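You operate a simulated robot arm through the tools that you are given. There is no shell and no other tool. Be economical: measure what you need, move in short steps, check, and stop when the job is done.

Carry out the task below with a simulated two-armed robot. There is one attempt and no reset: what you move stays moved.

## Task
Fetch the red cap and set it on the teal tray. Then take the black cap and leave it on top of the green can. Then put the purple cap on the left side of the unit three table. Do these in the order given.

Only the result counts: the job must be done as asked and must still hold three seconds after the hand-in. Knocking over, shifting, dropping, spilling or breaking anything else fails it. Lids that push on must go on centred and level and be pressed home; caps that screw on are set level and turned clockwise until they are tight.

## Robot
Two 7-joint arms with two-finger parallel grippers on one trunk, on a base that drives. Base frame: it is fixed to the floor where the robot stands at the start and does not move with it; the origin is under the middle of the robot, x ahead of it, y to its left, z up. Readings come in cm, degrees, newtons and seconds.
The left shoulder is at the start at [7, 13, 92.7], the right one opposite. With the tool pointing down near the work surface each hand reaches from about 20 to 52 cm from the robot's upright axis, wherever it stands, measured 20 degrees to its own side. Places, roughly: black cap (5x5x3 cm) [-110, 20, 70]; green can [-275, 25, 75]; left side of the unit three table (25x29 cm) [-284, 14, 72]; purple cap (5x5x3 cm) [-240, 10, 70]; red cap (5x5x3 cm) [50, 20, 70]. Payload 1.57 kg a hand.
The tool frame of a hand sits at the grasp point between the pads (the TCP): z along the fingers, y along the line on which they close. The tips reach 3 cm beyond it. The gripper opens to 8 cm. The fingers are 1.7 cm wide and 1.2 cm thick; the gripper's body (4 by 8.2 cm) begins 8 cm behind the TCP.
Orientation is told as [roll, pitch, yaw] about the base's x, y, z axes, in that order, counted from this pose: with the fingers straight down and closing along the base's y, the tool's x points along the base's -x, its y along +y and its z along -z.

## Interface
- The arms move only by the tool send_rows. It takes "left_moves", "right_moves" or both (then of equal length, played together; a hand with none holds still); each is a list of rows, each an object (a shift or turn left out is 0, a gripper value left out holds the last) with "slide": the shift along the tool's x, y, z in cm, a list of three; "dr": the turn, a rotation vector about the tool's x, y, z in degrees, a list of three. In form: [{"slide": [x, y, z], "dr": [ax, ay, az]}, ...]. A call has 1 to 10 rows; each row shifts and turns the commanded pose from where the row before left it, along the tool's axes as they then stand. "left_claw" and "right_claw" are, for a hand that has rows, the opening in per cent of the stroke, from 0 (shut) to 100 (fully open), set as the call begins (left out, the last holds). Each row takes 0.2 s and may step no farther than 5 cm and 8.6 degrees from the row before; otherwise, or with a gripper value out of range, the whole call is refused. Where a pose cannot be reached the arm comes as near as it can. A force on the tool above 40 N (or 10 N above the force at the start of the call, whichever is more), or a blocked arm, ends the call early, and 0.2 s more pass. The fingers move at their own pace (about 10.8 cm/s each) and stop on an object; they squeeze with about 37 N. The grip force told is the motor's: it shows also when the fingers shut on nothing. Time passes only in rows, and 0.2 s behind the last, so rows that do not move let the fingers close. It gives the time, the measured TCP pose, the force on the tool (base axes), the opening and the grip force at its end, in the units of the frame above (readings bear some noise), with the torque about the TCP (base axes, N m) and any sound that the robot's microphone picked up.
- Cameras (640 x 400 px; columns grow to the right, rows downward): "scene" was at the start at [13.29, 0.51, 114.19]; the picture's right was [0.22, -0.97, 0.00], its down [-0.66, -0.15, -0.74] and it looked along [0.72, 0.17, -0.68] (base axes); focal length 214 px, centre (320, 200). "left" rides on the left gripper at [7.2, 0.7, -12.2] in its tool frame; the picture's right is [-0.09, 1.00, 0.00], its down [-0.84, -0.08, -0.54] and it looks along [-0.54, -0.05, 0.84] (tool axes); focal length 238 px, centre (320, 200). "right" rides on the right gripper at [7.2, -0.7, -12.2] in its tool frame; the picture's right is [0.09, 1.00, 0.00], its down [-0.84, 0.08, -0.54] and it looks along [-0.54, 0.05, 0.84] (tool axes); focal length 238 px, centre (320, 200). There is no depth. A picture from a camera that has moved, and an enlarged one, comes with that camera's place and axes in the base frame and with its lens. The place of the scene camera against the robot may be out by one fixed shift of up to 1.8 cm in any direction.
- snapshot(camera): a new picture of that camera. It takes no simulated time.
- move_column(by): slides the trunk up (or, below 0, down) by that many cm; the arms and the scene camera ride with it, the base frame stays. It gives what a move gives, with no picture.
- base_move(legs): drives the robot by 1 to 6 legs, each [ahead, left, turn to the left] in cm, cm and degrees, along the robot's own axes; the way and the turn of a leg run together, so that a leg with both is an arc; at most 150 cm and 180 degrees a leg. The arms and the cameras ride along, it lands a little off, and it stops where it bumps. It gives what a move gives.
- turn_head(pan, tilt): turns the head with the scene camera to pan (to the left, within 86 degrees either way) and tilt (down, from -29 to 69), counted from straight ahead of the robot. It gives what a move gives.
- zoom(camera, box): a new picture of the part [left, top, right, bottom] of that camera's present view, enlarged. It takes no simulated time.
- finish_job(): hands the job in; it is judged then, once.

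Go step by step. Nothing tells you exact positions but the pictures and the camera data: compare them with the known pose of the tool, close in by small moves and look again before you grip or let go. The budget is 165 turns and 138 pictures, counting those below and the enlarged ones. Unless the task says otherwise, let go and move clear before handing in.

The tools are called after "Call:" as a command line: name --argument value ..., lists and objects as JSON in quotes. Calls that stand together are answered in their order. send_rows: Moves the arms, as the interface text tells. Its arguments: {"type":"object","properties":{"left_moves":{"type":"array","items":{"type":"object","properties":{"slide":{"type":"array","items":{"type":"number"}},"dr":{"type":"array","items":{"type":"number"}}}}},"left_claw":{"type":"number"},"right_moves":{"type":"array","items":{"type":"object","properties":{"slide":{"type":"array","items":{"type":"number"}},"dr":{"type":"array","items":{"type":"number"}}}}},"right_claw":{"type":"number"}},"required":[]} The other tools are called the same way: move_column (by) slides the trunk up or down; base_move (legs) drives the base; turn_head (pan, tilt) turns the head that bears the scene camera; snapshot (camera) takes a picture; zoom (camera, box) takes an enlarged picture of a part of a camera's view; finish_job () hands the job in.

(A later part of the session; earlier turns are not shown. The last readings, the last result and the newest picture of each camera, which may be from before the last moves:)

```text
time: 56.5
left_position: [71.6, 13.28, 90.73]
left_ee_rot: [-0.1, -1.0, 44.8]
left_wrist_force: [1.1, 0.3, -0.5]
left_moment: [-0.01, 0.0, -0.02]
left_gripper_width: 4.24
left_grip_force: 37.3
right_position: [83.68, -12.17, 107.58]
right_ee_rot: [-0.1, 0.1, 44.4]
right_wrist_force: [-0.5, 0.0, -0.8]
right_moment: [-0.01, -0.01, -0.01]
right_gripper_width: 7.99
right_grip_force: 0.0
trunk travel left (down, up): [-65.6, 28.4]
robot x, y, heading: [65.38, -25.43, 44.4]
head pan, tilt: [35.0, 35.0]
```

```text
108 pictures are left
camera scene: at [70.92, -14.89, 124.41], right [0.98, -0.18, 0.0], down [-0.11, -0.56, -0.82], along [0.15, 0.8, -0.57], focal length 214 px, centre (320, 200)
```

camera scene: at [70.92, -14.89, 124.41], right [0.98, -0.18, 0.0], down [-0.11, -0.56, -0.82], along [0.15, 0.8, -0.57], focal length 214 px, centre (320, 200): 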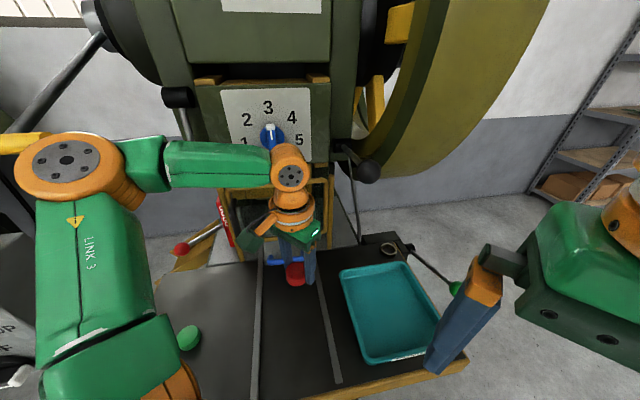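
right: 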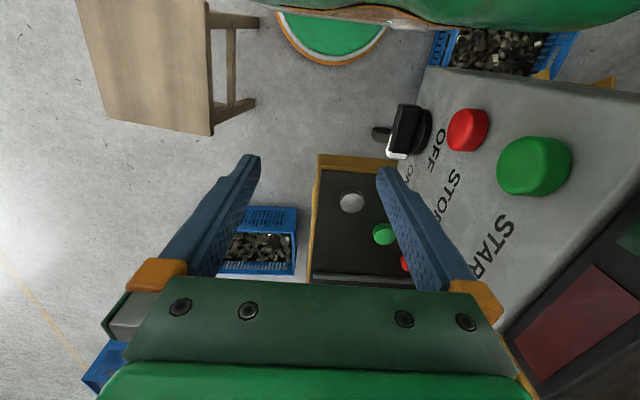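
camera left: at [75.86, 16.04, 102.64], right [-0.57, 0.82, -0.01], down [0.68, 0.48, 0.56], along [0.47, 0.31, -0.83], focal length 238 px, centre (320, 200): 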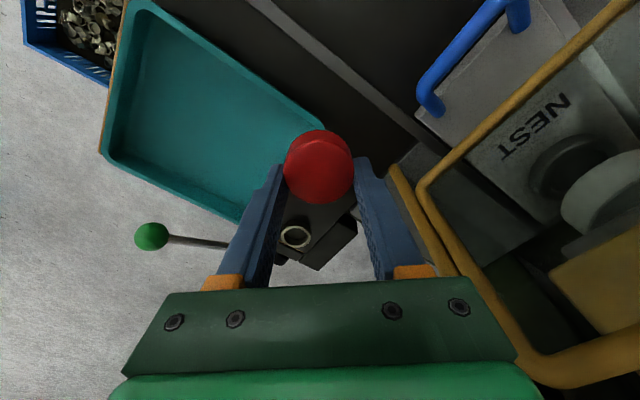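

The hand is now drawn in, and the ball lever appears unmoved at about [88, 22, 103]. I'll turn right another 28° with the smaller radius.

Call:
base_move --legs '[[0, 0, -28]]'

Call:
snapshot --camera "left"

Call:
snapshot --camera "scene"

```text
time: 58.3
left_position: [89.12, 5.93, 90.62]
left_ee_rot: [0.0, -0.9, 16.9]
left_wrist_force: [-0.2, 0.0, -0.7]
left_moment: [-0.01, 0.02, 0.0]
left_gripper_width: 4.25
left_grip_force: 37.4
right_position: [88.0, -22.2, 107.51]
right_ee_rot: [0.0, 0.1, 16.5]
right_wrist_force: [0.1, 0.6, -0.3]
right_moment: [0.01, 0.02, 0.02]
right_gripper_width: 8.0
right_grip_force: 0.1
trunk travel left (down, up): [-65.6, 28.4]
robot x, y, heading: [65.37, -25.39, 16.3]
head pan, tilt: [35.0, 35.0]
```

```text
107 pictures are left
camera left: at [82.0, 4.54, 102.78], right [-0.2, 0.98, 0.0], down [0.81, 0.17, 0.56], along [0.54, 0.11, -0.83], focal length 238 px, centre (320, 200)
```

left: 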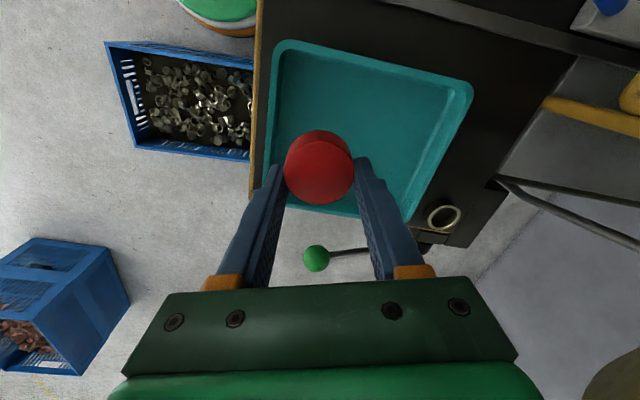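

```text
106 pictures are left
camera scene: at [75.99, -18.71, 124.42], right [0.78, -0.62, 0.0], down [-0.36, -0.45, -0.82], along [0.51, 0.64, -0.57], focal length 214 px, centre (320, 200)
```

scene: 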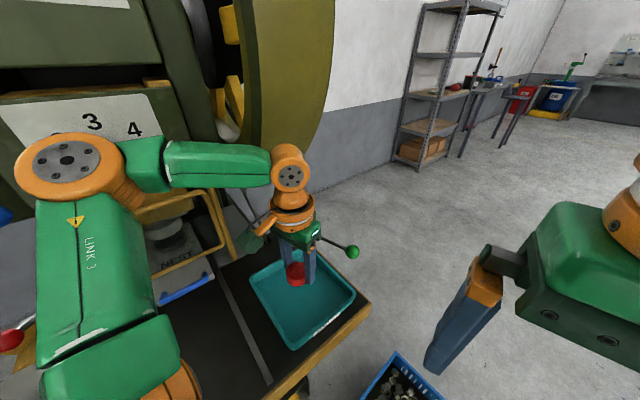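

The hand is over the tray (x 83–102, y 0.5–21.5). I'll shift toward its middle and lower.

Call:
send_rows --left_moves '[{"slide": [-3.3, 2.7, 0]}, {"slide": [0, 0, 4]}, {"slide": [0, 0, 4]}, {"slide": [0, 0, 3]}, {}]'

Call:
snapshot --camera "left"

```text
time: 59.5
left_position: [91.6, 9.52, 79.87]
left_ee_rot: [0.0, -1.1, 16.8]
left_wrist_force: [0.9, 0.1, -0.3]
left_moment: [0.05, -0.01, -0.01]
left_gripper_width: 4.23
left_grip_force: 37.6
right_position: [87.92, -22.12, 107.47]
right_ee_rot: [0.1, 0.0, 16.6]
right_wrist_force: [0.1, -0.2, -0.4]
right_moment: [0.03, 0.02, -0.01]
right_gripper_width: 7.99
right_grip_force: 0.1
trunk travel left (down, up): [-65.6, 28.4]
robot x, y, heading: [65.66, -25.61, 16.5]
head pan, tilt: [35.0, 35.0]
```

```text
105 pictures are left
camera left: at [84.42, 8.08, 91.93], right [-0.2, 0.98, 0.0], down [0.81, 0.17, 0.56], along [0.54, 0.11, -0.83], focal length 238 px, centre (320, 200)
```

left: 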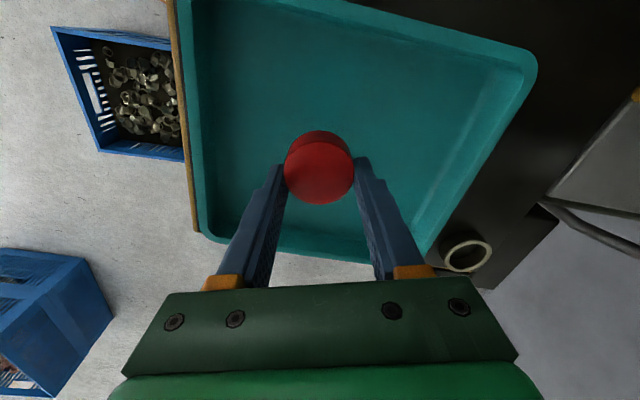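

Call:
send_rows --left_moves '[{"slide": [0, 0, 1.5]}, {"slide": [0, 0, 1]}, {"slide": [0, 0, 0.4]}, {}]'

Call:
send_rows --left_moves '[{"slide": [0, 0, 0.3]}, {"slide": [0, 0, 0.3]}, {}]'

```text
time: 60.5
left_position: [91.71, 9.43, 76.85]
left_ee_rot: [0.0, -0.9, 16.9]
left_wrist_force: [-0.4, -0.3, -1.6]
left_moment: [0.04, 0.04, -0.01]
left_gripper_width: 4.22
left_grip_force: 36.9
right_position: [88.06, -22.16, 107.52]
right_ee_rot: [0.0, 0.1, 16.5]
right_wrist_force: [-0.7, -0.4, -0.3]
right_moment: [0.0, 0.0, 0.01]
right_gripper_width: 8.0
right_grip_force: 0.1
trunk travel left (down, up): [-65.6, 28.4]
robot x, y, heading: [65.82, -25.46, 16.3]
head pan, tilt: [35.0, 35.0]
```

```text
time: 61.3
left_position: [91.64, 9.6, 76.28]
left_ee_rot: [-0.1, -1.0, 16.8]
left_wrist_force: [1.0, 0.1, -0.7]
left_moment: [0.01, -0.01, 0.03]
left_gripper_width: 4.23
left_grip_force: 36.9
right_position: [87.98, -22.12, 107.56]
right_ee_rot: [0.0, 0.1, 16.5]
right_wrist_force: [0.2, -0.4, -0.2]
right_moment: [0.03, -0.02, 0.01]
right_gripper_width: 8.01
right_grip_force: 0.0
trunk travel left (down, up): [-65.6, 28.4]
robot x, y, heading: [65.71, -25.78, 16.5]
head pan, tilt: [35.0, 35.0]
```

Call:
send_rows --left_moves '[{"slide": [0, 0, 0.25]}, {}, {"slide": [0, 0, 0.25]}, {}]'

```text
time: 62.3
left_position: [91.59, 9.59, 75.87]
left_ee_rot: [0.1, -1.0, 16.7]
left_wrist_force: [0.2, -0.2, -0.2]
left_moment: [-0.02, 0.0, 0.02]
left_gripper_width: 4.22
left_grip_force: 36.7
right_position: [87.98, -22.16, 107.48]
right_ee_rot: [0.0, 0.1, 16.4]
right_wrist_force: [0.5, 0.6, 0.6]
right_moment: [0.0, 0.01, -0.03]
right_gripper_width: 8.01
right_grip_force: 0.1
trunk travel left (down, up): [-65.6, 28.4]
robot x, y, heading: [65.43, -25.58, 16.6]
head pan, tilt: [35.0, 35.0]
```

No contact yet, so I'll continue down gently.

Call:
send_rows --left_moves '[{"slide": [0, 0, 0.2]}, {}, {"slide": [0, 0, 0.2]}, {}, {"slide": [0, 0, 0.2]}, {}]'

```text
time: 63.7
left_position: [91.56, 9.54, 75.3]
left_ee_rot: [0.0, -1.2, 16.7]
left_wrist_force: [2.5, 6.9, 19.4]
left_moment: [0.14, 0.04, -0.02]
left_gripper_width: 4.21
left_grip_force: 37.7
right_position: [87.82, -22.26, 107.56]
right_ee_rot: [0.1, 0.0, 16.4]
right_wrist_force: [-0.3, -0.3, -0.3]
right_moment: [0.01, -0.03, -0.01]
right_gripper_width: 8.0
right_grip_force: 0.1
trunk travel left (down, up): [-65.6, 28.4]
robot x, y, heading: [65.76, -25.68, 16.4]
head pan, tilt: [35.0, 35.0]
```

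Contact with the tray floor. I'll release and rise.

Call:
send_rows --left_moves '[{"slide": [0, 0, -0.1]}, {}, {}, {}]' --left_claw 90

Call:
send_rows --left_moves '[{"slide": [0, 0, -2]}, {"slide": [0, 0, -4]}, {"slide": [0, 0, -4]}, {"slide": [0, 0, -4]}]'

Call:
snapshot --camera "left"

```text
time: 64.7
left_position: [91.62, 9.45, 75.45]
left_ee_rot: [0.1, -1.0, 16.8]
left_wrist_force: [-4.3, -1.0, 7.0]
left_moment: [-0.19, 0.12, -0.07]
left_gripper_width: 7.06
left_grip_force: 0.1
right_position: [87.76, -22.32, 107.57]
right_ee_rot: [0.0, -0.1, 16.5]
right_wrist_force: [-0.5, 0.5, 0.9]
right_moment: [0.01, -0.04, 0.0]
right_gripper_width: 8.0
right_grip_force: 0.1
trunk travel left (down, up): [-65.6, 28.4]
robot x, y, heading: [65.24, -25.56, 16.6]
head pan, tilt: [35.0, 35.0]
```

```text
time: 65.7
left_position: [91.28, 9.44, 89.21]
left_ee_rot: [0.1, -1.1, 16.9]
left_wrist_force: [0.0, -0.5, -0.2]
left_moment: [-0.03, -0.02, -0.03]
left_gripper_width: 7.21
left_grip_force: 0.1
right_position: [87.77, -22.24, 107.54]
right_ee_rot: [0.0, 0.0, 16.5]
right_wrist_force: [-0.1, 0.5, -0.2]
right_moment: [0.03, -0.03, 0.01]
right_gripper_width: 8.0
right_grip_force: 0.0
trunk travel left (down, up): [-65.6, 28.4]
robot x, y, heading: [65.8, -25.78, 16.5]
head pan, tilt: [35.0, 35.0]
```

```text
104 pictures are left
camera left: at [84.15, 7.88, 101.34], right [-0.2, 0.98, 0.0], down [0.81, 0.17, 0.56], along [0.54, 0.11, -0.83], focal length 238 px, centre (320, 200)
```

left: 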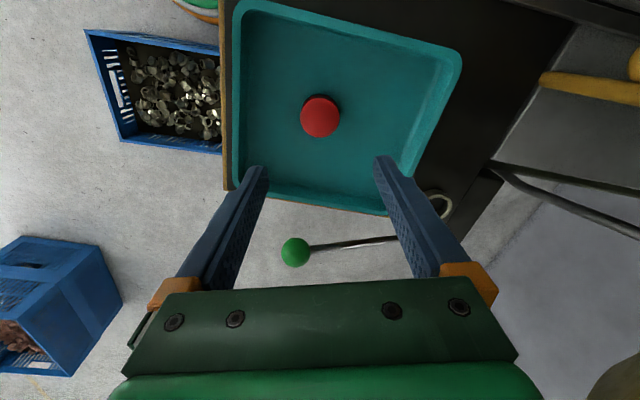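

The red cap lies in the tray. Now I'll draw the left hand in, straighten up, leave the pocket to the aisle, and drive toward unit two.

Call:
send_rows --left_moves '[{"slide": [3, 0, -4]}, {"slide": [3, 0, -4]}, {"slide": [3, 0, -4]}]'

Call:
base_move --legs '[[0, 0, -16.4], [0, -35, 0], [0, -33, 0], [-100, 0, 0], [-98, 0, 0]]'

Call:
turn_head --pan 75 --tilt 40

Call:
snapshot --camera "scene"

```text
time: 66.5
left_position: [82.23, 6.62, 101.09]
left_ee_rot: [0.0, -1.0, 16.8]
left_wrist_force: [-0.6, 0.0, -0.2]
left_moment: [0.05, 0.03, 0.01]
left_gripper_width: 7.19
left_grip_force: 0.0
right_position: [87.89, -22.27, 107.54]
right_ee_rot: [0.0, 0.0, 16.6]
right_wrist_force: [-0.3, -0.9, -0.7]
right_moment: [0.0, -0.02, -0.04]
right_gripper_width: 8.01
right_grip_force: 0.0
trunk travel left (down, up): [-65.6, 28.4]
robot x, y, heading: [65.33, -25.82, 16.4]
head pan, tilt: [35.0, 35.0]
```

```text
time: 80.7
left_position: [-101.34, -64.81, 101.05]
left_ee_rot: [0.0, -0.9, 0.4]
left_wrist_force: [0.1, 0.0, 0.4]
left_moment: [0.03, 0.01, -0.02]
left_gripper_width: 7.21
left_grip_force: 0.0
right_position: [-104.39, -94.18, 107.54]
right_ee_rot: [0.1, 0.2, 0.0]
right_wrist_force: [-0.4, 0.1, 0.1]
right_moment: [0.0, 0.03, 0.0]
right_gripper_width: 8.02
right_grip_force: 0.0
trunk travel left (down, up): [-65.6, 28.4]
robot x, y, heading: [-127.0, -91.26, 0.1]
head pan, tilt: [35.0, 35.0]
```

```text
time: 81.8
left_position: [-101.54, -64.9, 101.12]
left_ee_rot: [0.0, -1.0, 0.2]
left_wrist_force: [-0.5, 0.3, -0.7]
left_moment: [0.01, 0.03, 0.01]
left_gripper_width: 7.2
left_grip_force: 0.0
right_position: [-104.39, -94.12, 107.53]
right_ee_rot: [0.0, 0.0, 0.1]
right_wrist_force: [0.5, -0.3, 0.7]
right_moment: [0.03, -0.02, 0.01]
right_gripper_width: 7.99
right_grip_force: 0.1
trunk travel left (down, up): [-65.6, 28.4]
robot x, y, heading: [-126.98, -91.27, 0.0]
head pan, tilt: [75.0, 40.0]
```

```text
103 pictures are left
camera scene: at [-119.49, -84.36, 123.67], right [0.97, -0.26, 0.0], down [-0.17, -0.62, -0.77], along [0.2, 0.74, -0.64], focal length 214 px, centre (320, 200)
```

scene: 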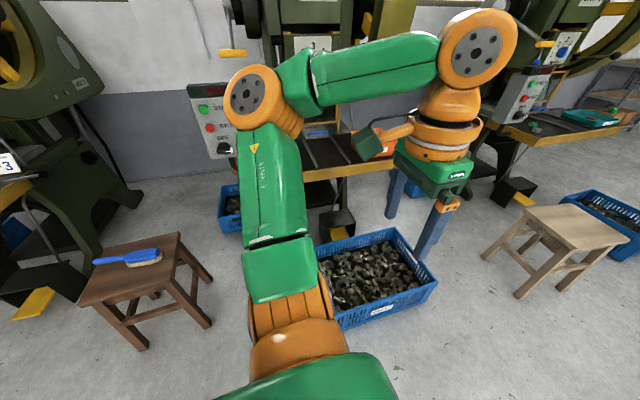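

I see unit two: another stool with a brush on the left, a bin in front of the table, and the console. I'll turn to face it.

Call:
base_move --legs '[[0, 0, 90]]'

Call:
turn_head --pan 0 --tilt 42

Call:
snapshot --camera "scene"

Call:
turn_head --pan 35 --tilt 42

Call:
snapshot --camera "scene"

```text
time: 85.9
left_position: [-152.01, -64.65, 100.98]
left_ee_rot: [0.0, -1.0, 87.6]
left_wrist_force: [0.2, -0.1, -0.6]
left_moment: [0.01, 0.04, -0.04]
left_gripper_width: 7.22
left_grip_force: 0.0
right_position: [-122.81, -68.96, 107.69]
right_ee_rot: [0.0, 0.2, 87.2]
right_wrist_force: [-0.1, 0.3, -0.7]
right_moment: [-0.01, 0.0, 0.01]
right_gripper_width: 8.01
right_grip_force: 0.1
trunk travel left (down, up): [-65.6, 28.4]
robot x, y, heading: [-126.85, -91.24, 87.3]
head pan, tilt: [75.0, 40.0]
```

```text
time: 87.4
left_position: [-151.98, -64.58, 100.9]
left_ee_rot: [0.0, -0.9, 87.5]
left_wrist_force: [-0.6, 1.1, -0.1]
left_moment: [-0.02, 0.0, -0.01]
left_gripper_width: 7.19
left_grip_force: 0.0
right_position: [-122.81, -68.9, 107.65]
right_ee_rot: [0.0, 0.1, 87.4]
right_wrist_force: [0.0, -0.2, 0.2]
right_moment: [0.0, 0.01, 0.0]
right_gripper_width: 8.01
right_grip_force: 0.1
trunk travel left (down, up): [-65.6, 28.4]
robot x, y, heading: [-127.1, -91.22, 87.1]
head pan, tilt: [0.0, 42.0]
```

```text
102 pictures are left
camera scene: at [-126.1, -79.22, 123.37], right [1.0, -0.05, 0.0], down [-0.03, -0.67, -0.74], along [0.03, 0.74, -0.67], focal length 214 px, centre (320, 200)
```

scene: 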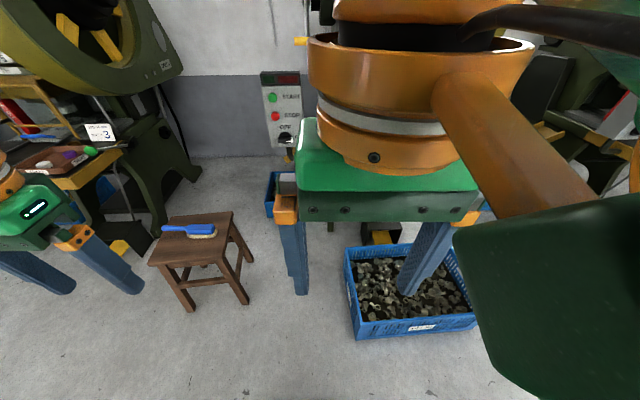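

```text
time: 88.4
left_position: [-151.83, -64.48, 101.05]
left_ee_rot: [0.0, -0.9, 87.6]
left_wrist_force: [-0.1, 0.4, -1.0]
left_moment: [0.01, 0.01, -0.01]
left_gripper_width: 7.2
left_grip_force: 0.1
right_position: [-122.88, -68.84, 107.54]
right_ee_rot: [-0.1, 0.1, 87.3]
right_wrist_force: [-0.6, -0.4, -0.1]
right_moment: [-0.01, -0.03, 0.03]
right_gripper_width: 8.0
right_grip_force: 0.0
trunk travel left (down, up): [-65.6, 28.4]
robot x, y, heading: [-126.81, -91.0, 87.2]
head pan, tilt: [35.0, 42.0]
```

```text
101 pictures are left
camera scene: at [-130.94, -80.5, 123.37], right [0.85, 0.53, 0.0], down [0.36, -0.57, -0.74], along [-0.4, 0.63, -0.67], focal length 214 px, centre (320, 200)
```

scene: 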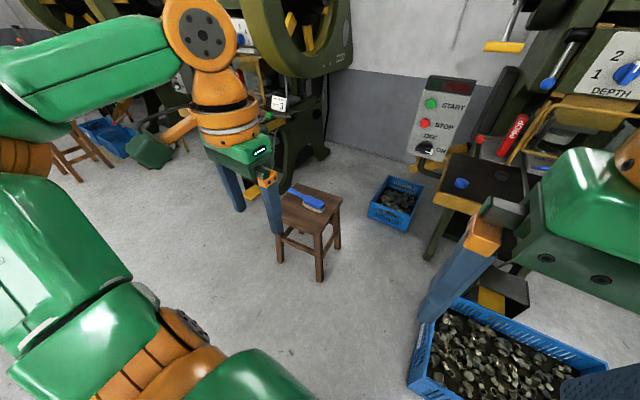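

The pocket at unit two is free from x≈−164 to −110, and the black cap is near [−108, 17]. I'll drive in at x≈−132 facing the table and use the right hand.

Call:
base_move --legs '[[0, 5.5, 2.8], [45, 0, 0]]'

Call:
turn_head --pan -10 --tilt 58

Call:
snapshot --camera "scene"

```text
time: 91.6
left_position: [-158.91, -21.62, 100.96]
left_ee_rot: [-0.1, -1.1, 90.4]
left_wrist_force: [0.4, -0.1, 0.5]
left_moment: [-0.02, -0.01, 0.02]
left_gripper_width: 7.18
left_grip_force: 0.0
right_position: [-129.49, -24.52, 107.62]
right_ee_rot: [0.0, -0.1, 90.1]
right_wrist_force: [-0.3, 0.1, 0.4]
right_moment: [-0.02, -0.01, 0.03]
right_gripper_width: 8.01
right_grip_force: 0.1
trunk travel left (down, up): [-65.6, 28.4]
robot x, y, heading: [-132.24, -46.97, 90.2]
head pan, tilt: [35.0, 42.0]
```

```text
time: 92.7
left_position: [-158.81, -21.46, 101.02]
left_ee_rot: [-0.1, -0.9, 90.4]
left_wrist_force: [0.2, -1.0, -0.4]
left_moment: [0.0, 0.0, -0.02]
left_gripper_width: 7.18
left_grip_force: 0.0
right_position: [-129.34, -24.45, 107.47]
right_ee_rot: [0.0, 0.2, 90.0]
right_wrist_force: [0.6, -1.0, -0.9]
right_moment: [0.02, 0.0, -0.02]
right_gripper_width: 7.99
right_grip_force: 0.1
trunk travel left (down, up): [-65.6, 28.4]
robot x, y, heading: [-132.12, -47.02, 90.1]
head pan, tilt: [-10.0, 58.0]
```

```text
100 pictures are left
camera scene: at [-131.14, -36.52, 121.23], right [0.99, -0.17, 0.0], down [-0.15, -0.84, -0.53], along [0.09, 0.52, -0.85], focal length 214 px, centre (320, 200)
```

scene: 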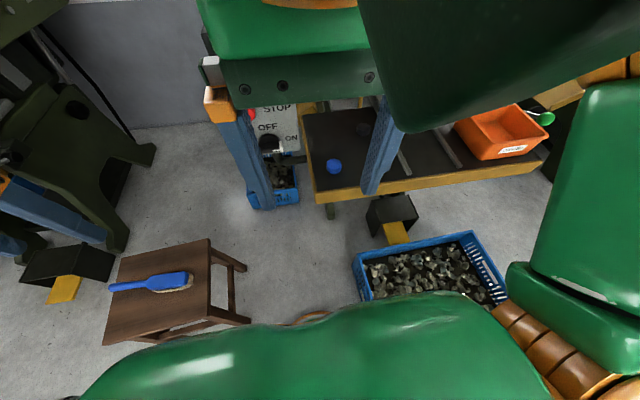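

Clear view. I'll swing the right hand right by 15 cm first, then go ahead 20 cm.

Call:
send_rows --right_moves '[{"slide": [0, -5, 0]}, {"slide": [0, -5, 0]}, {"slide": [0, -4.5, 0]}, {}]' --right_claw 100

Call:
base_move --legs '[[19.8, 0, 0]]'

Call:
turn_head --pan -25 --tilt 45

Call:
snapshot --camera "scene"

Call:
snapshot --camera "right"

```text
time: 93.7
left_position: [-158.89, -21.52, 100.88]
left_ee_rot: [0.0, -0.9, 90.5]
left_wrist_force: [0.1, -0.1, 0.7]
left_moment: [0.0, 0.0, 0.02]
left_gripper_width: 7.19
left_grip_force: 0.2
right_position: [-115.0, -24.21, 107.66]
right_ee_rot: [0.0, 0.1, 90.1]
right_wrist_force: [-0.1, 1.6, 0.2]
right_moment: [-0.02, 0.02, -0.01]
right_gripper_width: 7.98
right_grip_force: 0.1
trunk travel left (down, up): [-65.6, 28.4]
robot x, y, heading: [-132.32, -46.84, 90.1]
head pan, tilt: [-10.0, 58.0]
```

```text
time: 95.3
left_position: [-158.9, -2.43, 101.13]
left_ee_rot: [0.0, -1.0, 90.5]
left_wrist_force: [-0.5, -0.6, -1.0]
left_moment: [0.02, 0.01, -0.01]
left_gripper_width: 7.2
left_grip_force: 0.1
right_position: [-115.0, -4.89, 107.56]
right_ee_rot: [0.0, 0.0, 90.2]
right_wrist_force: [0.4, 0.0, 0.8]
right_moment: [0.0, 0.02, 0.02]
right_gripper_width: 7.99
right_grip_force: 0.0
trunk travel left (down, up): [-65.6, 28.4]
robot x, y, heading: [-132.43, -27.57, 90.4]
head pan, tilt: [-10.0, 58.0]
```

```text
time: 96.1
left_position: [-158.96, -2.33, 100.94]
left_ee_rot: [0.0, -1.0, 90.5]
left_wrist_force: [0.6, -0.1, 0.2]
left_moment: [-0.03, 0.01, 0.02]
left_gripper_width: 7.2
left_grip_force: 0.0
right_position: [-114.96, -4.65, 107.58]
right_ee_rot: [0.0, 0.1, 90.2]
right_wrist_force: [-0.5, 0.3, 0.0]
right_moment: [-0.02, -0.01, 0.01]
right_gripper_width: 7.99
right_grip_force: 0.0
trunk travel left (down, up): [-65.6, 28.4]
robot x, y, heading: [-132.83, -27.78, 90.1]
head pan, tilt: [-25.0, 45.0]
```

```text
99 pictures are left
camera scene: at [-128.96, -16.55, 122.93], right [0.91, -0.42, 0.0], down [-0.3, -0.64, -0.71], along [0.3, 0.64, -0.71], focal length 214 px, centre (320, 200)
```

scene: 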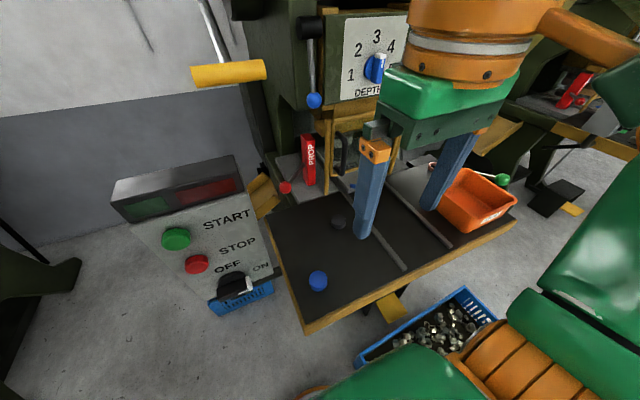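

```text
98 pictures are left
camera right: at [-114.36, -11.92, 119.79], right [-1.0, -0.1, 0.0], down [-0.08, 0.84, 0.54], along [-0.05, 0.54, -0.84], focal length 238 px, centre (320, 200)
```

right: 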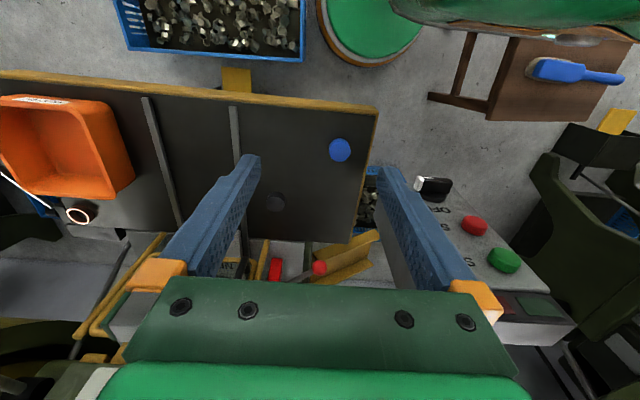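

The black cap is near [−107, 18.5]. I'll edge a bit closer, lower the trunk, and bring the right hand down and over the cap.

Call:
base_move --legs '[[2.2, -1.6, 0]]'

Call:
move_column --by -7

Call:
send_rows --right_moves '[{"slide": [0, -1.5, 4.5]}, {"slide": [0, -1.5, 4.5]}, {"slide": [0, -2, 4.5]}, {"slide": [-4, -1, 2]}, {"slide": [-4.5, 0, 0]}, {"slide": [-4.5, 0, 0]}, {}]'

Call:
snapshot --camera "right"

```text
time: 96.9
left_position: [-157.48, -0.3, 101.04]
left_ee_rot: [0.0, -1.1, 90.5]
left_wrist_force: [-0.9, -0.1, 0.0]
left_moment: [0.07, -0.03, 0.0]
left_gripper_width: 7.19
left_grip_force: 0.2
right_position: [-113.68, -2.77, 107.64]
right_ee_rot: [-0.1, -0.1, 90.2]
right_wrist_force: [0.3, -0.2, -0.2]
right_moment: [-0.01, -0.04, -0.02]
right_gripper_width: 8.0
right_grip_force: 0.1
trunk travel left (down, up): [-65.6, 28.4]
robot x, y, heading: [-130.81, -25.46, 90.3]
head pan, tilt: [-25.0, 45.0]
```

```text
time: 98.0
left_position: [-157.24, -0.09, 94.02]
left_ee_rot: [-0.1, -1.0, 90.6]
left_wrist_force: [-0.3, -0.7, -0.7]
left_moment: [-0.02, 0.0, -0.01]
left_gripper_width: 7.21
left_grip_force: 0.0
right_position: [-113.5, -2.51, 100.58]
right_ee_rot: [0.0, 0.0, 90.2]
right_wrist_force: [-0.9, 0.3, 0.7]
right_moment: [0.0, 0.0, 0.01]
right_gripper_width: 8.0
right_grip_force: 0.0
trunk travel left (down, up): [-58.6, 35.4]
robot x, y, heading: [-130.8, -25.12, 90.2]
head pan, tilt: [-25.0, 45.0]
```

```text
time: 99.6
left_position: [-157.43, -0.22, 94.12]
left_ee_rot: [0.0, -1.0, 90.6]
left_wrist_force: [0.4, 0.5, -0.5]
left_moment: [0.0, 0.01, 0.0]
left_gripper_width: 7.17
left_grip_force: 0.1
right_position: [-107.44, 10.7, 84.63]
right_ee_rot: [0.0, 0.0, 90.2]
right_wrist_force: [0.1, 0.1, -0.2]
right_moment: [0.0, 0.0, 0.01]
right_gripper_width: 8.0
right_grip_force: 0.1
trunk travel left (down, up): [-58.6, 35.4]
robot x, y, heading: [-130.65, -25.34, 90.1]
head pan, tilt: [-25.0, 45.0]
```

```text
97 pictures are left
camera right: at [-106.83, 3.46, 96.91], right [-1.0, -0.1, 0.0], down [-0.08, 0.84, 0.54], along [-0.05, 0.54, -0.84], focal length 238 px, centre (320, 200)
```

right: 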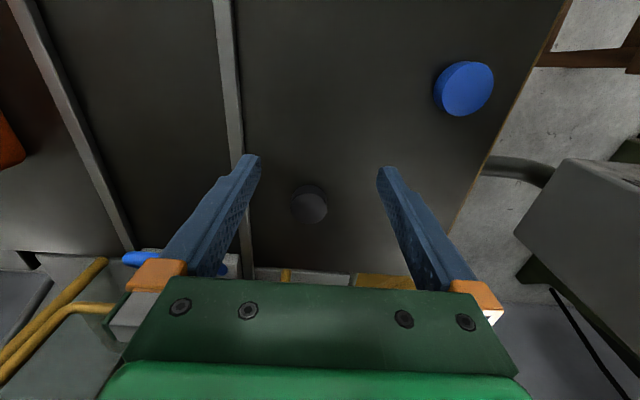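

The black cap is at about [−107.3, 19]. I'll move forward 8 cm and down to z≈79.

Call:
send_rows --right_moves '[{"slide": [-4.2, 0, 0]}, {"slide": [-4.1, 0, 0]}, {"slide": [0, 0, 3]}, {"slide": [0, 0, 2.6]}, {}]'

Call:
snapshot --camera "right"

```text
time: 100.8
left_position: [-157.27, -0.18, 93.97]
left_ee_rot: [0.0, -1.1, 90.5]
left_wrist_force: [0.4, 0.5, -0.1]
left_moment: [-0.02, -0.03, -0.03]
left_gripper_width: 7.21
left_grip_force: 0.1
right_position: [-107.74, 18.52, 79.08]
right_ee_rot: [0.0, 0.0, 90.1]
right_wrist_force: [0.2, -0.5, 0.4]
right_moment: [-0.01, 0.0, -0.01]
right_gripper_width: 7.98
right_grip_force: 0.0
trunk travel left (down, up): [-58.6, 35.4]
robot x, y, heading: [-130.87, -25.25, 90.1]
head pan, tilt: [-25.0, 45.0]
```

```text
96 pictures are left
camera right: at [-106.99, 11.4, 91.31], right [-1.0, -0.1, 0.0], down [-0.08, 0.84, 0.54], along [-0.05, 0.54, -0.84], focal length 238 px, centre (320, 200)
```

right: 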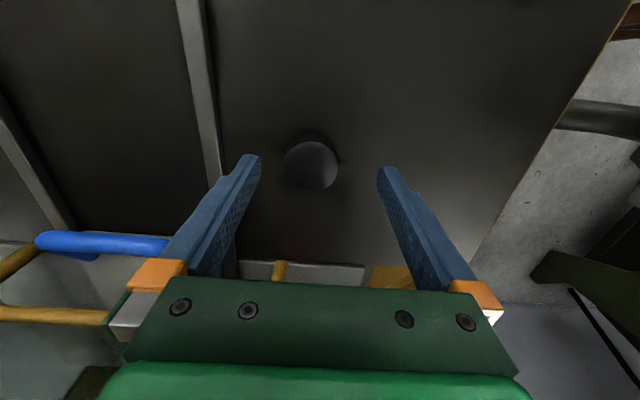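

Centring by 0.6 cm and descending to just above the table.

Call:
send_rows --right_moves '[{"slide": [-0.5, -0.65, 0]}, {"slide": [0, 0, 1.6]}, {"slide": [0, 0, 1]}, {"slide": [0, 0, 0.6]}, {}]'

Call:
snapshot --camera "right"

```text
time: 102.0
left_position: [-157.31, -0.05, 94.09]
left_ee_rot: [0.1, -0.9, 90.5]
left_wrist_force: [-0.5, -0.8, -0.5]
left_moment: [-0.03, -0.01, -0.02]
left_gripper_width: 7.2
left_grip_force: 0.1
right_position: [-106.9, 19.23, 76.02]
right_ee_rot: [0.0, 0.1, 90.1]
right_wrist_force: [0.3, -0.4, 0.1]
right_moment: [-0.01, 0.02, 0.01]
right_gripper_width: 8.01
right_grip_force: 0.0
trunk travel left (down, up): [-58.6, 35.4]
robot x, y, heading: [-131.09, -25.44, 90.3]
head pan, tilt: [-25.0, 45.0]
```

```text
95 pictures are left
camera right: at [-106.21, 12.02, 88.39], right [-1.0, -0.1, 0.0], down [-0.08, 0.84, 0.54], along [-0.05, 0.54, -0.84], focal length 238 px, centre (320, 200)
```

right: 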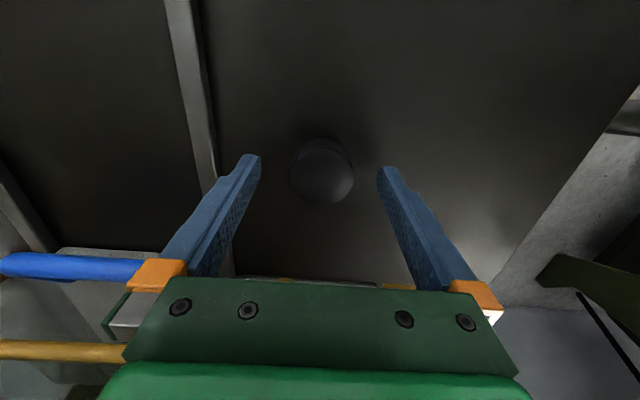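

Call:
send_rows --right_moves '[{"slide": [0, 0, 0.4]}, {}]'

Call:
send_rows --right_moves '[{}, {}, {}, {}]' --right_claw 0

Call:
send_rows --right_moves '[{"slide": [0, 0, -2]}, {"slide": [0, 0, -4]}, {"slide": [0, 0, -4]}]'

Call:
snapshot --camera "right"

```text
time: 102.6
left_position: [-157.2, -0.15, 93.99]
left_ee_rot: [0.0, -0.8, 90.5]
left_wrist_force: [-0.4, -0.5, 0.0]
left_moment: [-0.02, 0.04, -0.02]
left_gripper_width: 7.22
left_grip_force: 0.0
right_position: [-106.89, 19.33, 75.83]
right_ee_rot: [-0.1, -0.1, 90.1]
right_wrist_force: [0.6, 0.1, -0.2]
right_moment: [0.01, 0.0, 0.01]
right_gripper_width: 8.02
right_grip_force: 0.0
trunk travel left (down, up): [-58.6, 35.4]
robot x, y, heading: [-130.61, -25.22, 90.3]
head pan, tilt: [-25.0, 45.0]
```

```text
time: 103.6
left_position: [-157.19, 0.01, 94.06]
left_ee_rot: [0.0, -0.8, 90.5]
left_wrist_force: [0.7, -0.2, 0.1]
left_moment: [0.0, -0.02, 0.0]
left_gripper_width: 7.2
left_grip_force: 0.0
right_position: [-106.78, 19.06, 75.88]
right_ee_rot: [-0.1, 0.0, 90.2]
right_wrist_force: [-0.9, 0.1, 0.2]
right_moment: [0.02, 0.01, 0.02]
right_gripper_width: 4.22
right_grip_force: 36.5
trunk travel left (down, up): [-58.6, 35.4]
robot x, y, heading: [-131.42, -25.57, 90.3]
head pan, tilt: [-25.0, 45.0]
```

```text
time: 104.4
left_position: [-157.37, -0.08, 93.97]
left_ee_rot: [-0.1, -1.0, 90.4]
left_wrist_force: [-0.2, 0.1, -0.4]
left_moment: [-0.02, -0.01, -0.01]
left_gripper_width: 7.19
left_grip_force: 0.0
right_position: [-106.82, 19.35, 85.86]
right_ee_rot: [0.0, -0.1, 90.2]
right_wrist_force: [0.0, 0.7, -0.3]
right_moment: [0.0, -0.02, 0.01]
right_gripper_width: 4.2
right_grip_force: 36.7
trunk travel left (down, up): [-58.6, 35.4]
robot x, y, heading: [-131.02, -25.31, 90.2]
head pan, tilt: [-25.0, 45.0]
```

```text
94 pictures are left
camera right: at [-106.17, 12.18, 98.1], right [-1.0, -0.1, 0.0], down [-0.08, 0.84, 0.54], along [-0.05, 0.54, -0.84], focal length 238 px, centre (320, 200)
```

right: 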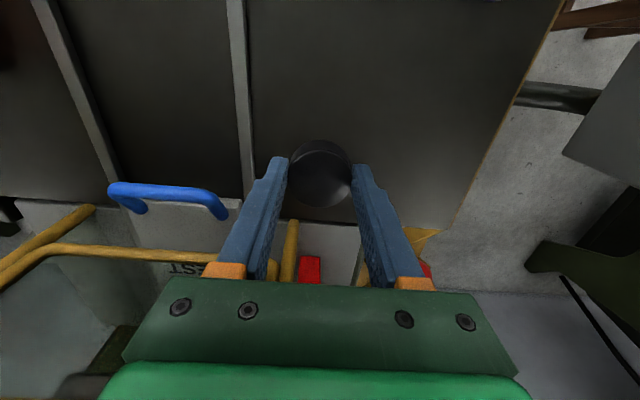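

The black cap is held. I'll lift, draw the hand in, back out to the aisle and look toward unit three.

Call:
send_rows --right_moves '[{"slide": [3, 0, -4]}, {"slide": [4, 0, -3]}, {"slide": [4, 0, -3]}, {"slide": [4, 0, -3]}]'

Call:
base_move --legs '[[-35, 0, 0], [-32, 0, 0]]'

Call:
turn_head --pan 60 --tilt 35

Call:
snapshot --camera "scene"

```text
time: 105.4
left_position: [-157.29, -0.31, 93.95]
left_ee_rot: [0.0, -1.1, 90.6]
left_wrist_force: [0.1, 0.1, -0.2]
left_moment: [0.02, 0.01, 0.01]
left_gripper_width: 7.19
left_grip_force: 0.1
right_position: [-106.54, 4.02, 99.09]
right_ee_rot: [0.1, 0.0, 90.2]
right_wrist_force: [0.1, -1.0, 0.0]
right_moment: [0.03, 0.01, -0.01]
right_gripper_width: 4.23
right_grip_force: 37.3
trunk travel left (down, up): [-58.6, 35.4]
robot x, y, heading: [-130.8, -25.63, 90.1]
head pan, tilt: [-25.0, 45.0]
```

```text
time: 109.4
left_position: [-156.89, -68.24, 94.11]
left_ee_rot: [-0.1, -1.0, 90.3]
left_wrist_force: [0.5, 0.2, 0.5]
left_moment: [0.0, -0.01, 0.05]
left_gripper_width: 7.22
left_grip_force: 0.0
right_position: [-106.11, -64.0, 98.99]
right_ee_rot: [0.1, 0.1, 90.0]
right_wrist_force: [0.0, 0.3, -0.9]
right_moment: [-0.03, 0.0, 0.03]
right_gripper_width: 4.22
right_grip_force: 36.4
trunk travel left (down, up): [-58.6, 35.4]
robot x, y, heading: [-130.51, -93.68, 90.0]
head pan, tilt: [-25.0, 45.0]
```

```text
time: 111.0
left_position: [-156.82, -68.31, 94.11]
left_ee_rot: [0.0, -1.0, 90.3]
left_wrist_force: [0.9, -0.2, 0.9]
left_moment: [0.01, 0.03, 0.01]
left_gripper_width: 7.22
left_grip_force: 0.1
right_position: [-106.03, -64.06, 98.92]
right_ee_rot: [0.1, 0.0, 89.9]
right_wrist_force: [-0.7, -0.5, -0.8]
right_moment: [-0.04, -0.01, 0.0]
right_gripper_width: 4.2
right_grip_force: 37.3
trunk travel left (down, up): [-58.6, 35.4]
robot x, y, heading: [-130.61, -93.48, 90.1]
head pan, tilt: [60.0, 35.0]
```

```text
93 pictures are left
camera scene: at [-138.07, -85.65, 117.42], right [0.5, 0.87, 0.0], down [0.5, -0.29, -0.82], along [-0.71, 0.41, -0.57], focal length 214 px, centre (320, 200)
```

scene: 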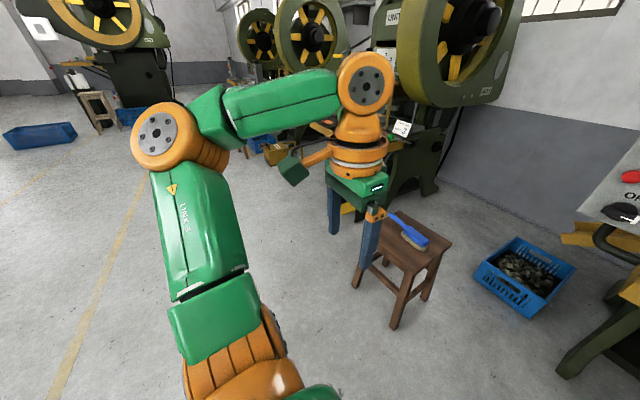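

The aisle is clear, so I'll slide left 115 cm and look at unit three.

Call:
base_move --legs '[[0, 60, 0], [0, 55, 0]]'

Call:
turn_head --pan 0 --tilt 42

Call:
snapshot --camera "scene"

Call:
turn_head --pan 35 --tilt 42

Call:
snapshot --camera "scene"

```text
time: 117.2
left_position: [-271.14, -67.15, 94.01]
left_ee_rot: [0.0, -1.0, 89.4]
left_wrist_force: [0.7, -0.2, 0.4]
left_moment: [0.0, -0.02, 0.01]
left_gripper_width: 7.2
left_grip_force: 0.1
right_position: [-220.13, -63.78, 99.05]
right_ee_rot: [-0.1, 0.0, 89.2]
right_wrist_force: [-0.3, 0.3, -0.5]
right_moment: [0.0, 0.05, -0.03]
right_gripper_width: 4.21
right_grip_force: 36.8
trunk travel left (down, up): [-58.6, 35.4]
robot x, y, heading: [-245.47, -92.88, 89.3]
head pan, tilt: [60.0, 35.0]
```

```text
time: 118.5
left_position: [-271.1, -67.34, 93.99]
left_ee_rot: [0.0, -0.9, 89.5]
left_wrist_force: [0.3, 0.7, 0.6]
left_moment: [0.01, 0.01, -0.01]
left_gripper_width: 7.19
left_grip_force: 0.0
right_position: [-220.23, -63.87, 98.88]
right_ee_rot: [-0.1, 0.0, 89.2]
right_wrist_force: [0.4, -0.5, -0.4]
right_moment: [-0.03, -0.01, -0.02]
right_gripper_width: 4.23
right_grip_force: 36.9
trunk travel left (down, up): [-58.6, 35.4]
robot x, y, heading: [-245.54, -93.32, 89.2]
head pan, tilt: [0.0, 42.0]
```

```text
92 pictures are left
camera scene: at [-244.84, -81.05, 116.37], right [1.0, -0.01, 0.0], down [-0.01, -0.67, -0.74], along [0.01, 0.74, -0.67], focal length 214 px, centre (320, 200)
```

scene: 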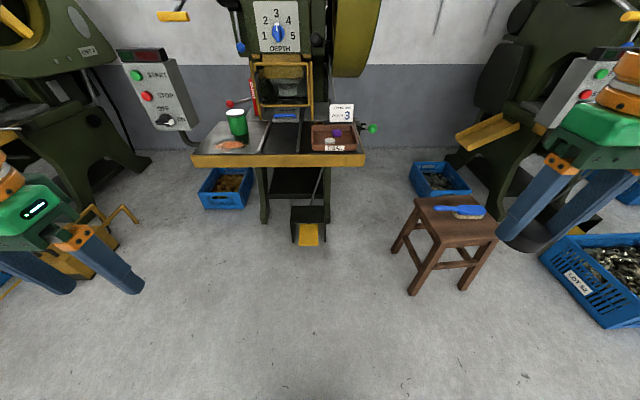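

```text
time: 119.5
left_position: [-271.07, -67.21, 93.93]
left_ee_rot: [0.0, -0.9, 89.5]
left_wrist_force: [0.1, 0.3, -0.6]
left_moment: [-0.04, -0.01, 0.01]
left_gripper_width: 7.18
left_grip_force: 0.1
right_position: [-220.37, -63.8, 99.09]
right_ee_rot: [0.0, 0.0, 89.2]
right_wrist_force: [-0.6, 0.3, -0.1]
right_moment: [-0.02, 0.0, 0.0]
right_gripper_width: 4.21
right_grip_force: 37.1
trunk travel left (down, up): [-58.6, 35.4]
robot x, y, heading: [-245.32, -92.86, 89.2]
head pan, tilt: [35.0, 42.0]
```

```text
91 pictures are left
camera scene: at [-249.64, -82.49, 116.37], right [0.83, 0.56, 0.0], down [0.38, -0.55, -0.74], along [-0.42, 0.62, -0.67], focal length 214 px, centre (320, 200)
```

scene: 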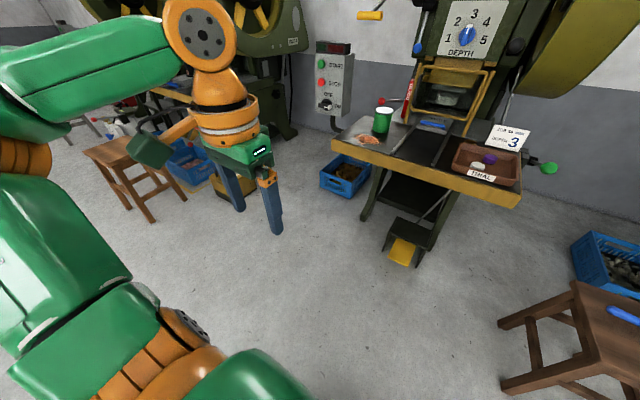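

Unit three is open in front: green can on the left side, a brown tray holding the purple cap on the right. I'll zoom in for detail.

Call:
turn_head --pan 0 --tilt 30

Call:
zoom --camera "scene" --box '[170, 130, 410, 280]'

```text
time: 120.5
left_position: [-271.1, -67.25, 94.1]
left_ee_rot: [-0.1, -1.0, 89.5]
left_wrist_force: [-0.3, 0.0, 0.1]
left_moment: [0.02, 0.0, 0.0]
left_gripper_width: 7.22
left_grip_force: 0.1
right_position: [-220.26, -63.85, 99.03]
right_ee_rot: [0.1, 0.0, 89.2]
right_wrist_force: [0.8, 0.4, -0.6]
right_moment: [0.02, 0.01, 0.01]
right_gripper_width: 4.23
right_grip_force: 37.2
trunk travel left (down, up): [-58.6, 35.4]
robot x, y, heading: [-245.32, -92.89, 89.3]
head pan, tilt: [0.0, 30.0]
```

```text
2.67 times, centred on (290, 205) of scene
camera zoom: at [-244.83, -80.37, 118.2], right [1.0, -0.01, 0.0], down [-0.01, -0.5, -0.87], along [0.01, 0.87, -0.5], focal length 572 px, centre (400, 187)
```

zoom: 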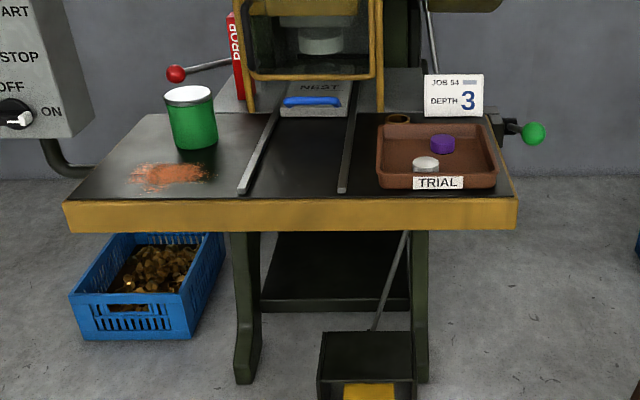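

I plan to stand at about [−268, −28], from where the can, purple cap and left side are all reachable with the right hand. I'll drive most of the way, then check.

Call:
base_move --legs '[[0, 22.5, 0.8], [45, 0, 0]]'

Call:
turn_head --pan 0 --tilt 50

Call:
snapshot --camera "scene"

```text
time: 124.5
left_position: [-293.36, -22.04, 94.07]
left_ee_rot: [0.1, -1.0, 90.2]
left_wrist_force: [-0.4, 0.4, -0.2]
left_moment: [0.01, 0.03, 0.0]
left_gripper_width: 7.2
left_grip_force: 0.1
right_position: [-242.59, -18.19, 98.97]
right_ee_rot: [-0.1, 0.0, 90.0]
right_wrist_force: [0.9, 0.5, 0.3]
right_moment: [-0.02, 0.0, 0.02]
right_gripper_width: 4.23
right_grip_force: 37.1
trunk travel left (down, up): [-58.6, 35.4]
robot x, y, heading: [-267.07, -47.94, 90.0]
head pan, tilt: [0.0, 30.0]
```

```text
time: 125.3
left_position: [-293.32, -22.04, 94.02]
left_ee_rot: [0.0, -0.9, 90.3]
left_wrist_force: [0.7, 0.5, 0.3]
left_moment: [-0.01, 0.01, 0.01]
left_gripper_width: 7.21
left_grip_force: 0.0
right_position: [-242.58, -17.92, 98.97]
right_ee_rot: [0.1, -0.1, 90.0]
right_wrist_force: [-0.3, -0.1, -0.3]
right_moment: [-0.03, 0.0, -0.01]
right_gripper_width: 4.25
right_grip_force: 37.3
trunk travel left (down, up): [-58.6, 35.4]
robot x, y, heading: [-267.21, -47.77, 89.8]
head pan, tilt: [0.0, 50.0]
```

```text
89 pictures are left
camera scene: at [-266.93, -36.16, 115.26], right [1.0, 0.0, 0.0], down [0.0, -0.77, -0.64], along [0.0, 0.64, -0.77], focal length 214 px, centre (320, 200)
```

scene: 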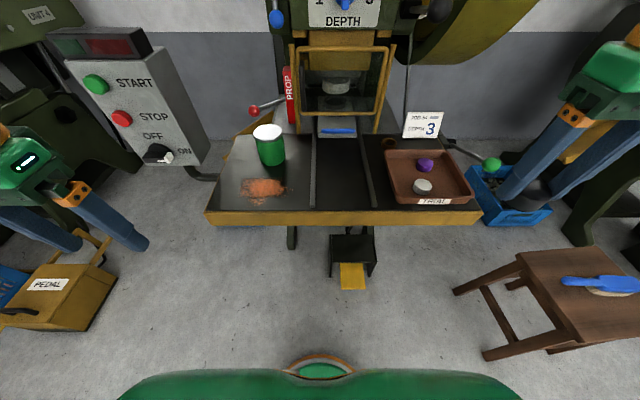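

The can is at about [−282, 18] with its top near z 80, and the purple cap is in the brown tray. I'll move ahead 19.5 cm, turn left 28°, and view the can from the right hand.

Call:
base_move --legs '[[19.5, 0, 0], [0, 0, 28]]'

Call:
turn_head --pan -20 --tilt 50

Call:
snapshot --camera "scene"

Call:
snapshot --camera "right"

```text
time: 128.3
left_position: [-302.12, -18.06, 94.05]
left_ee_rot: [0.1, -1.0, 118.1]
left_wrist_force: [0.6, 0.0, -0.4]
left_moment: [0.0, 0.02, 0.0]
left_gripper_width: 7.19
left_grip_force: 0.2
right_position: [-259.22, 9.26, 99.1]
right_ee_rot: [-0.1, -0.1, 117.8]
right_wrist_force: [0.1, -0.3, -0.3]
right_moment: [-0.01, 0.01, -0.01]
right_gripper_width: 4.25
right_grip_force: 37.0
trunk travel left (down, up): [-58.6, 35.4]
robot x, y, heading: [-267.2, -28.43, 117.5]
head pan, tilt: [0.0, 50.0]
```

```text
time: 129.1
left_position: [-302.28, -18.15, 94.0]
left_ee_rot: [0.0, -0.8, 118.1]
left_wrist_force: [0.1, 0.2, -0.2]
left_moment: [-0.03, 0.02, 0.06]
left_gripper_width: 7.2
left_grip_force: 0.1
right_position: [-259.25, 9.25, 99.06]
right_ee_rot: [0.0, 0.0, 117.8]
right_wrist_force: [-0.2, -0.7, -0.2]
right_moment: [0.03, -0.01, 0.0]
right_gripper_width: 4.2
right_grip_force: 36.6
trunk travel left (down, up): [-58.6, 35.4]
robot x, y, heading: [-267.43, -28.75, 117.7]
head pan, tilt: [-20.0, 50.0]
```

```text
88 pictures are left
camera scene: at [-270.3, -17.68, 115.25], right [0.99, 0.14, 0.0], down [0.1, -0.76, -0.64], along [-0.09, 0.64, -0.77], focal length 214 px, centre (320, 200)
```

scene: 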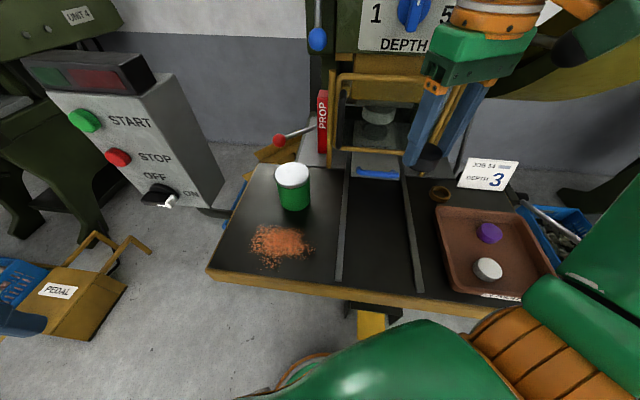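

```text
87 pictures are left
camera right: at [-255.24, 3.13, 111.21], right [-0.84, -0.55, 0.0], down [-0.46, 0.7, 0.54], along [-0.3, 0.45, -0.84], focal length 238 px, centre (320, 200)
```

right: 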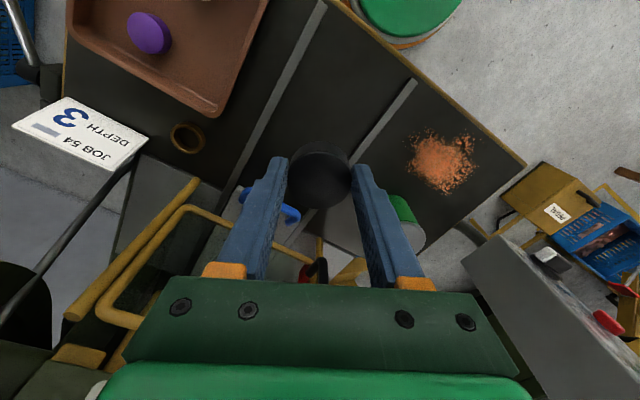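

Call:
zoom --camera "scene" --box '[240, 145, 340, 225]'

```text
5.00 times, centred on (290, 185) of scene
camera zoom: at [-270.3, -17.68, 115.25], right [0.99, 0.14, 0.0], down [0.1, -0.76, -0.64], along [-0.09, 0.64, -0.77], focal length 1072 px, centre (470, 275)
```

zoom: 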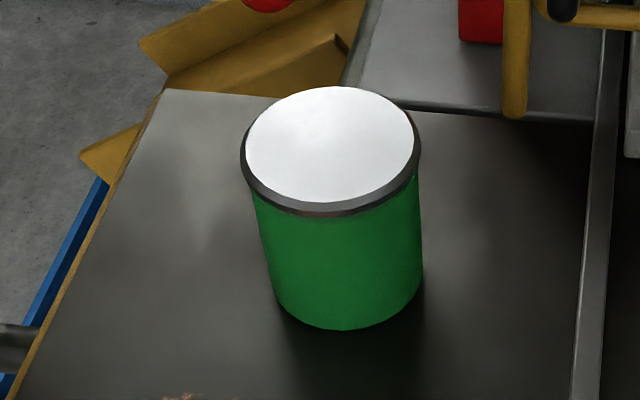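

The can has a flat, closed white lid, top z≈80.3, centre about [−282, 18]. I'll move slightly closer and turn left a bit so the can is on the right hand's side.

Call:
base_move --legs '[[3.0, 0.6, 12]]'

Call:
snapshot --camera "right"

```text
time: 130.3
left_position: [-305.79, -23.63, 94.07]
left_ee_rot: [0.0, -0.8, 130.5]
left_wrist_force: [0.3, -0.6, 0.4]
left_moment: [0.01, -0.02, 0.02]
left_gripper_width: 7.2
left_grip_force: 0.1
right_position: [-269.63, 12.06, 98.89]
right_ee_rot: [0.1, 0.0, 130.1]
right_wrist_force: [-0.3, 0.2, -0.4]
right_moment: [-0.04, -0.03, -0.03]
right_gripper_width: 4.2
right_grip_force: 36.8
trunk travel left (down, up): [-58.6, 35.4]
robot x, y, heading: [-269.29, -26.3, 130.2]
head pan, tilt: [-20.0, 50.0]
```

```text
85 pictures are left
camera right: at [-264.42, 7.12, 111.21], right [-0.7, -0.71, 0.0], down [-0.6, 0.59, 0.54], along [-0.39, 0.38, -0.84], focal length 238 px, centre (320, 200)
```

right: 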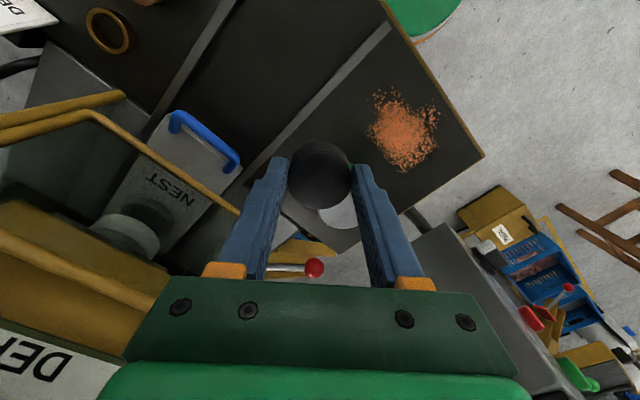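

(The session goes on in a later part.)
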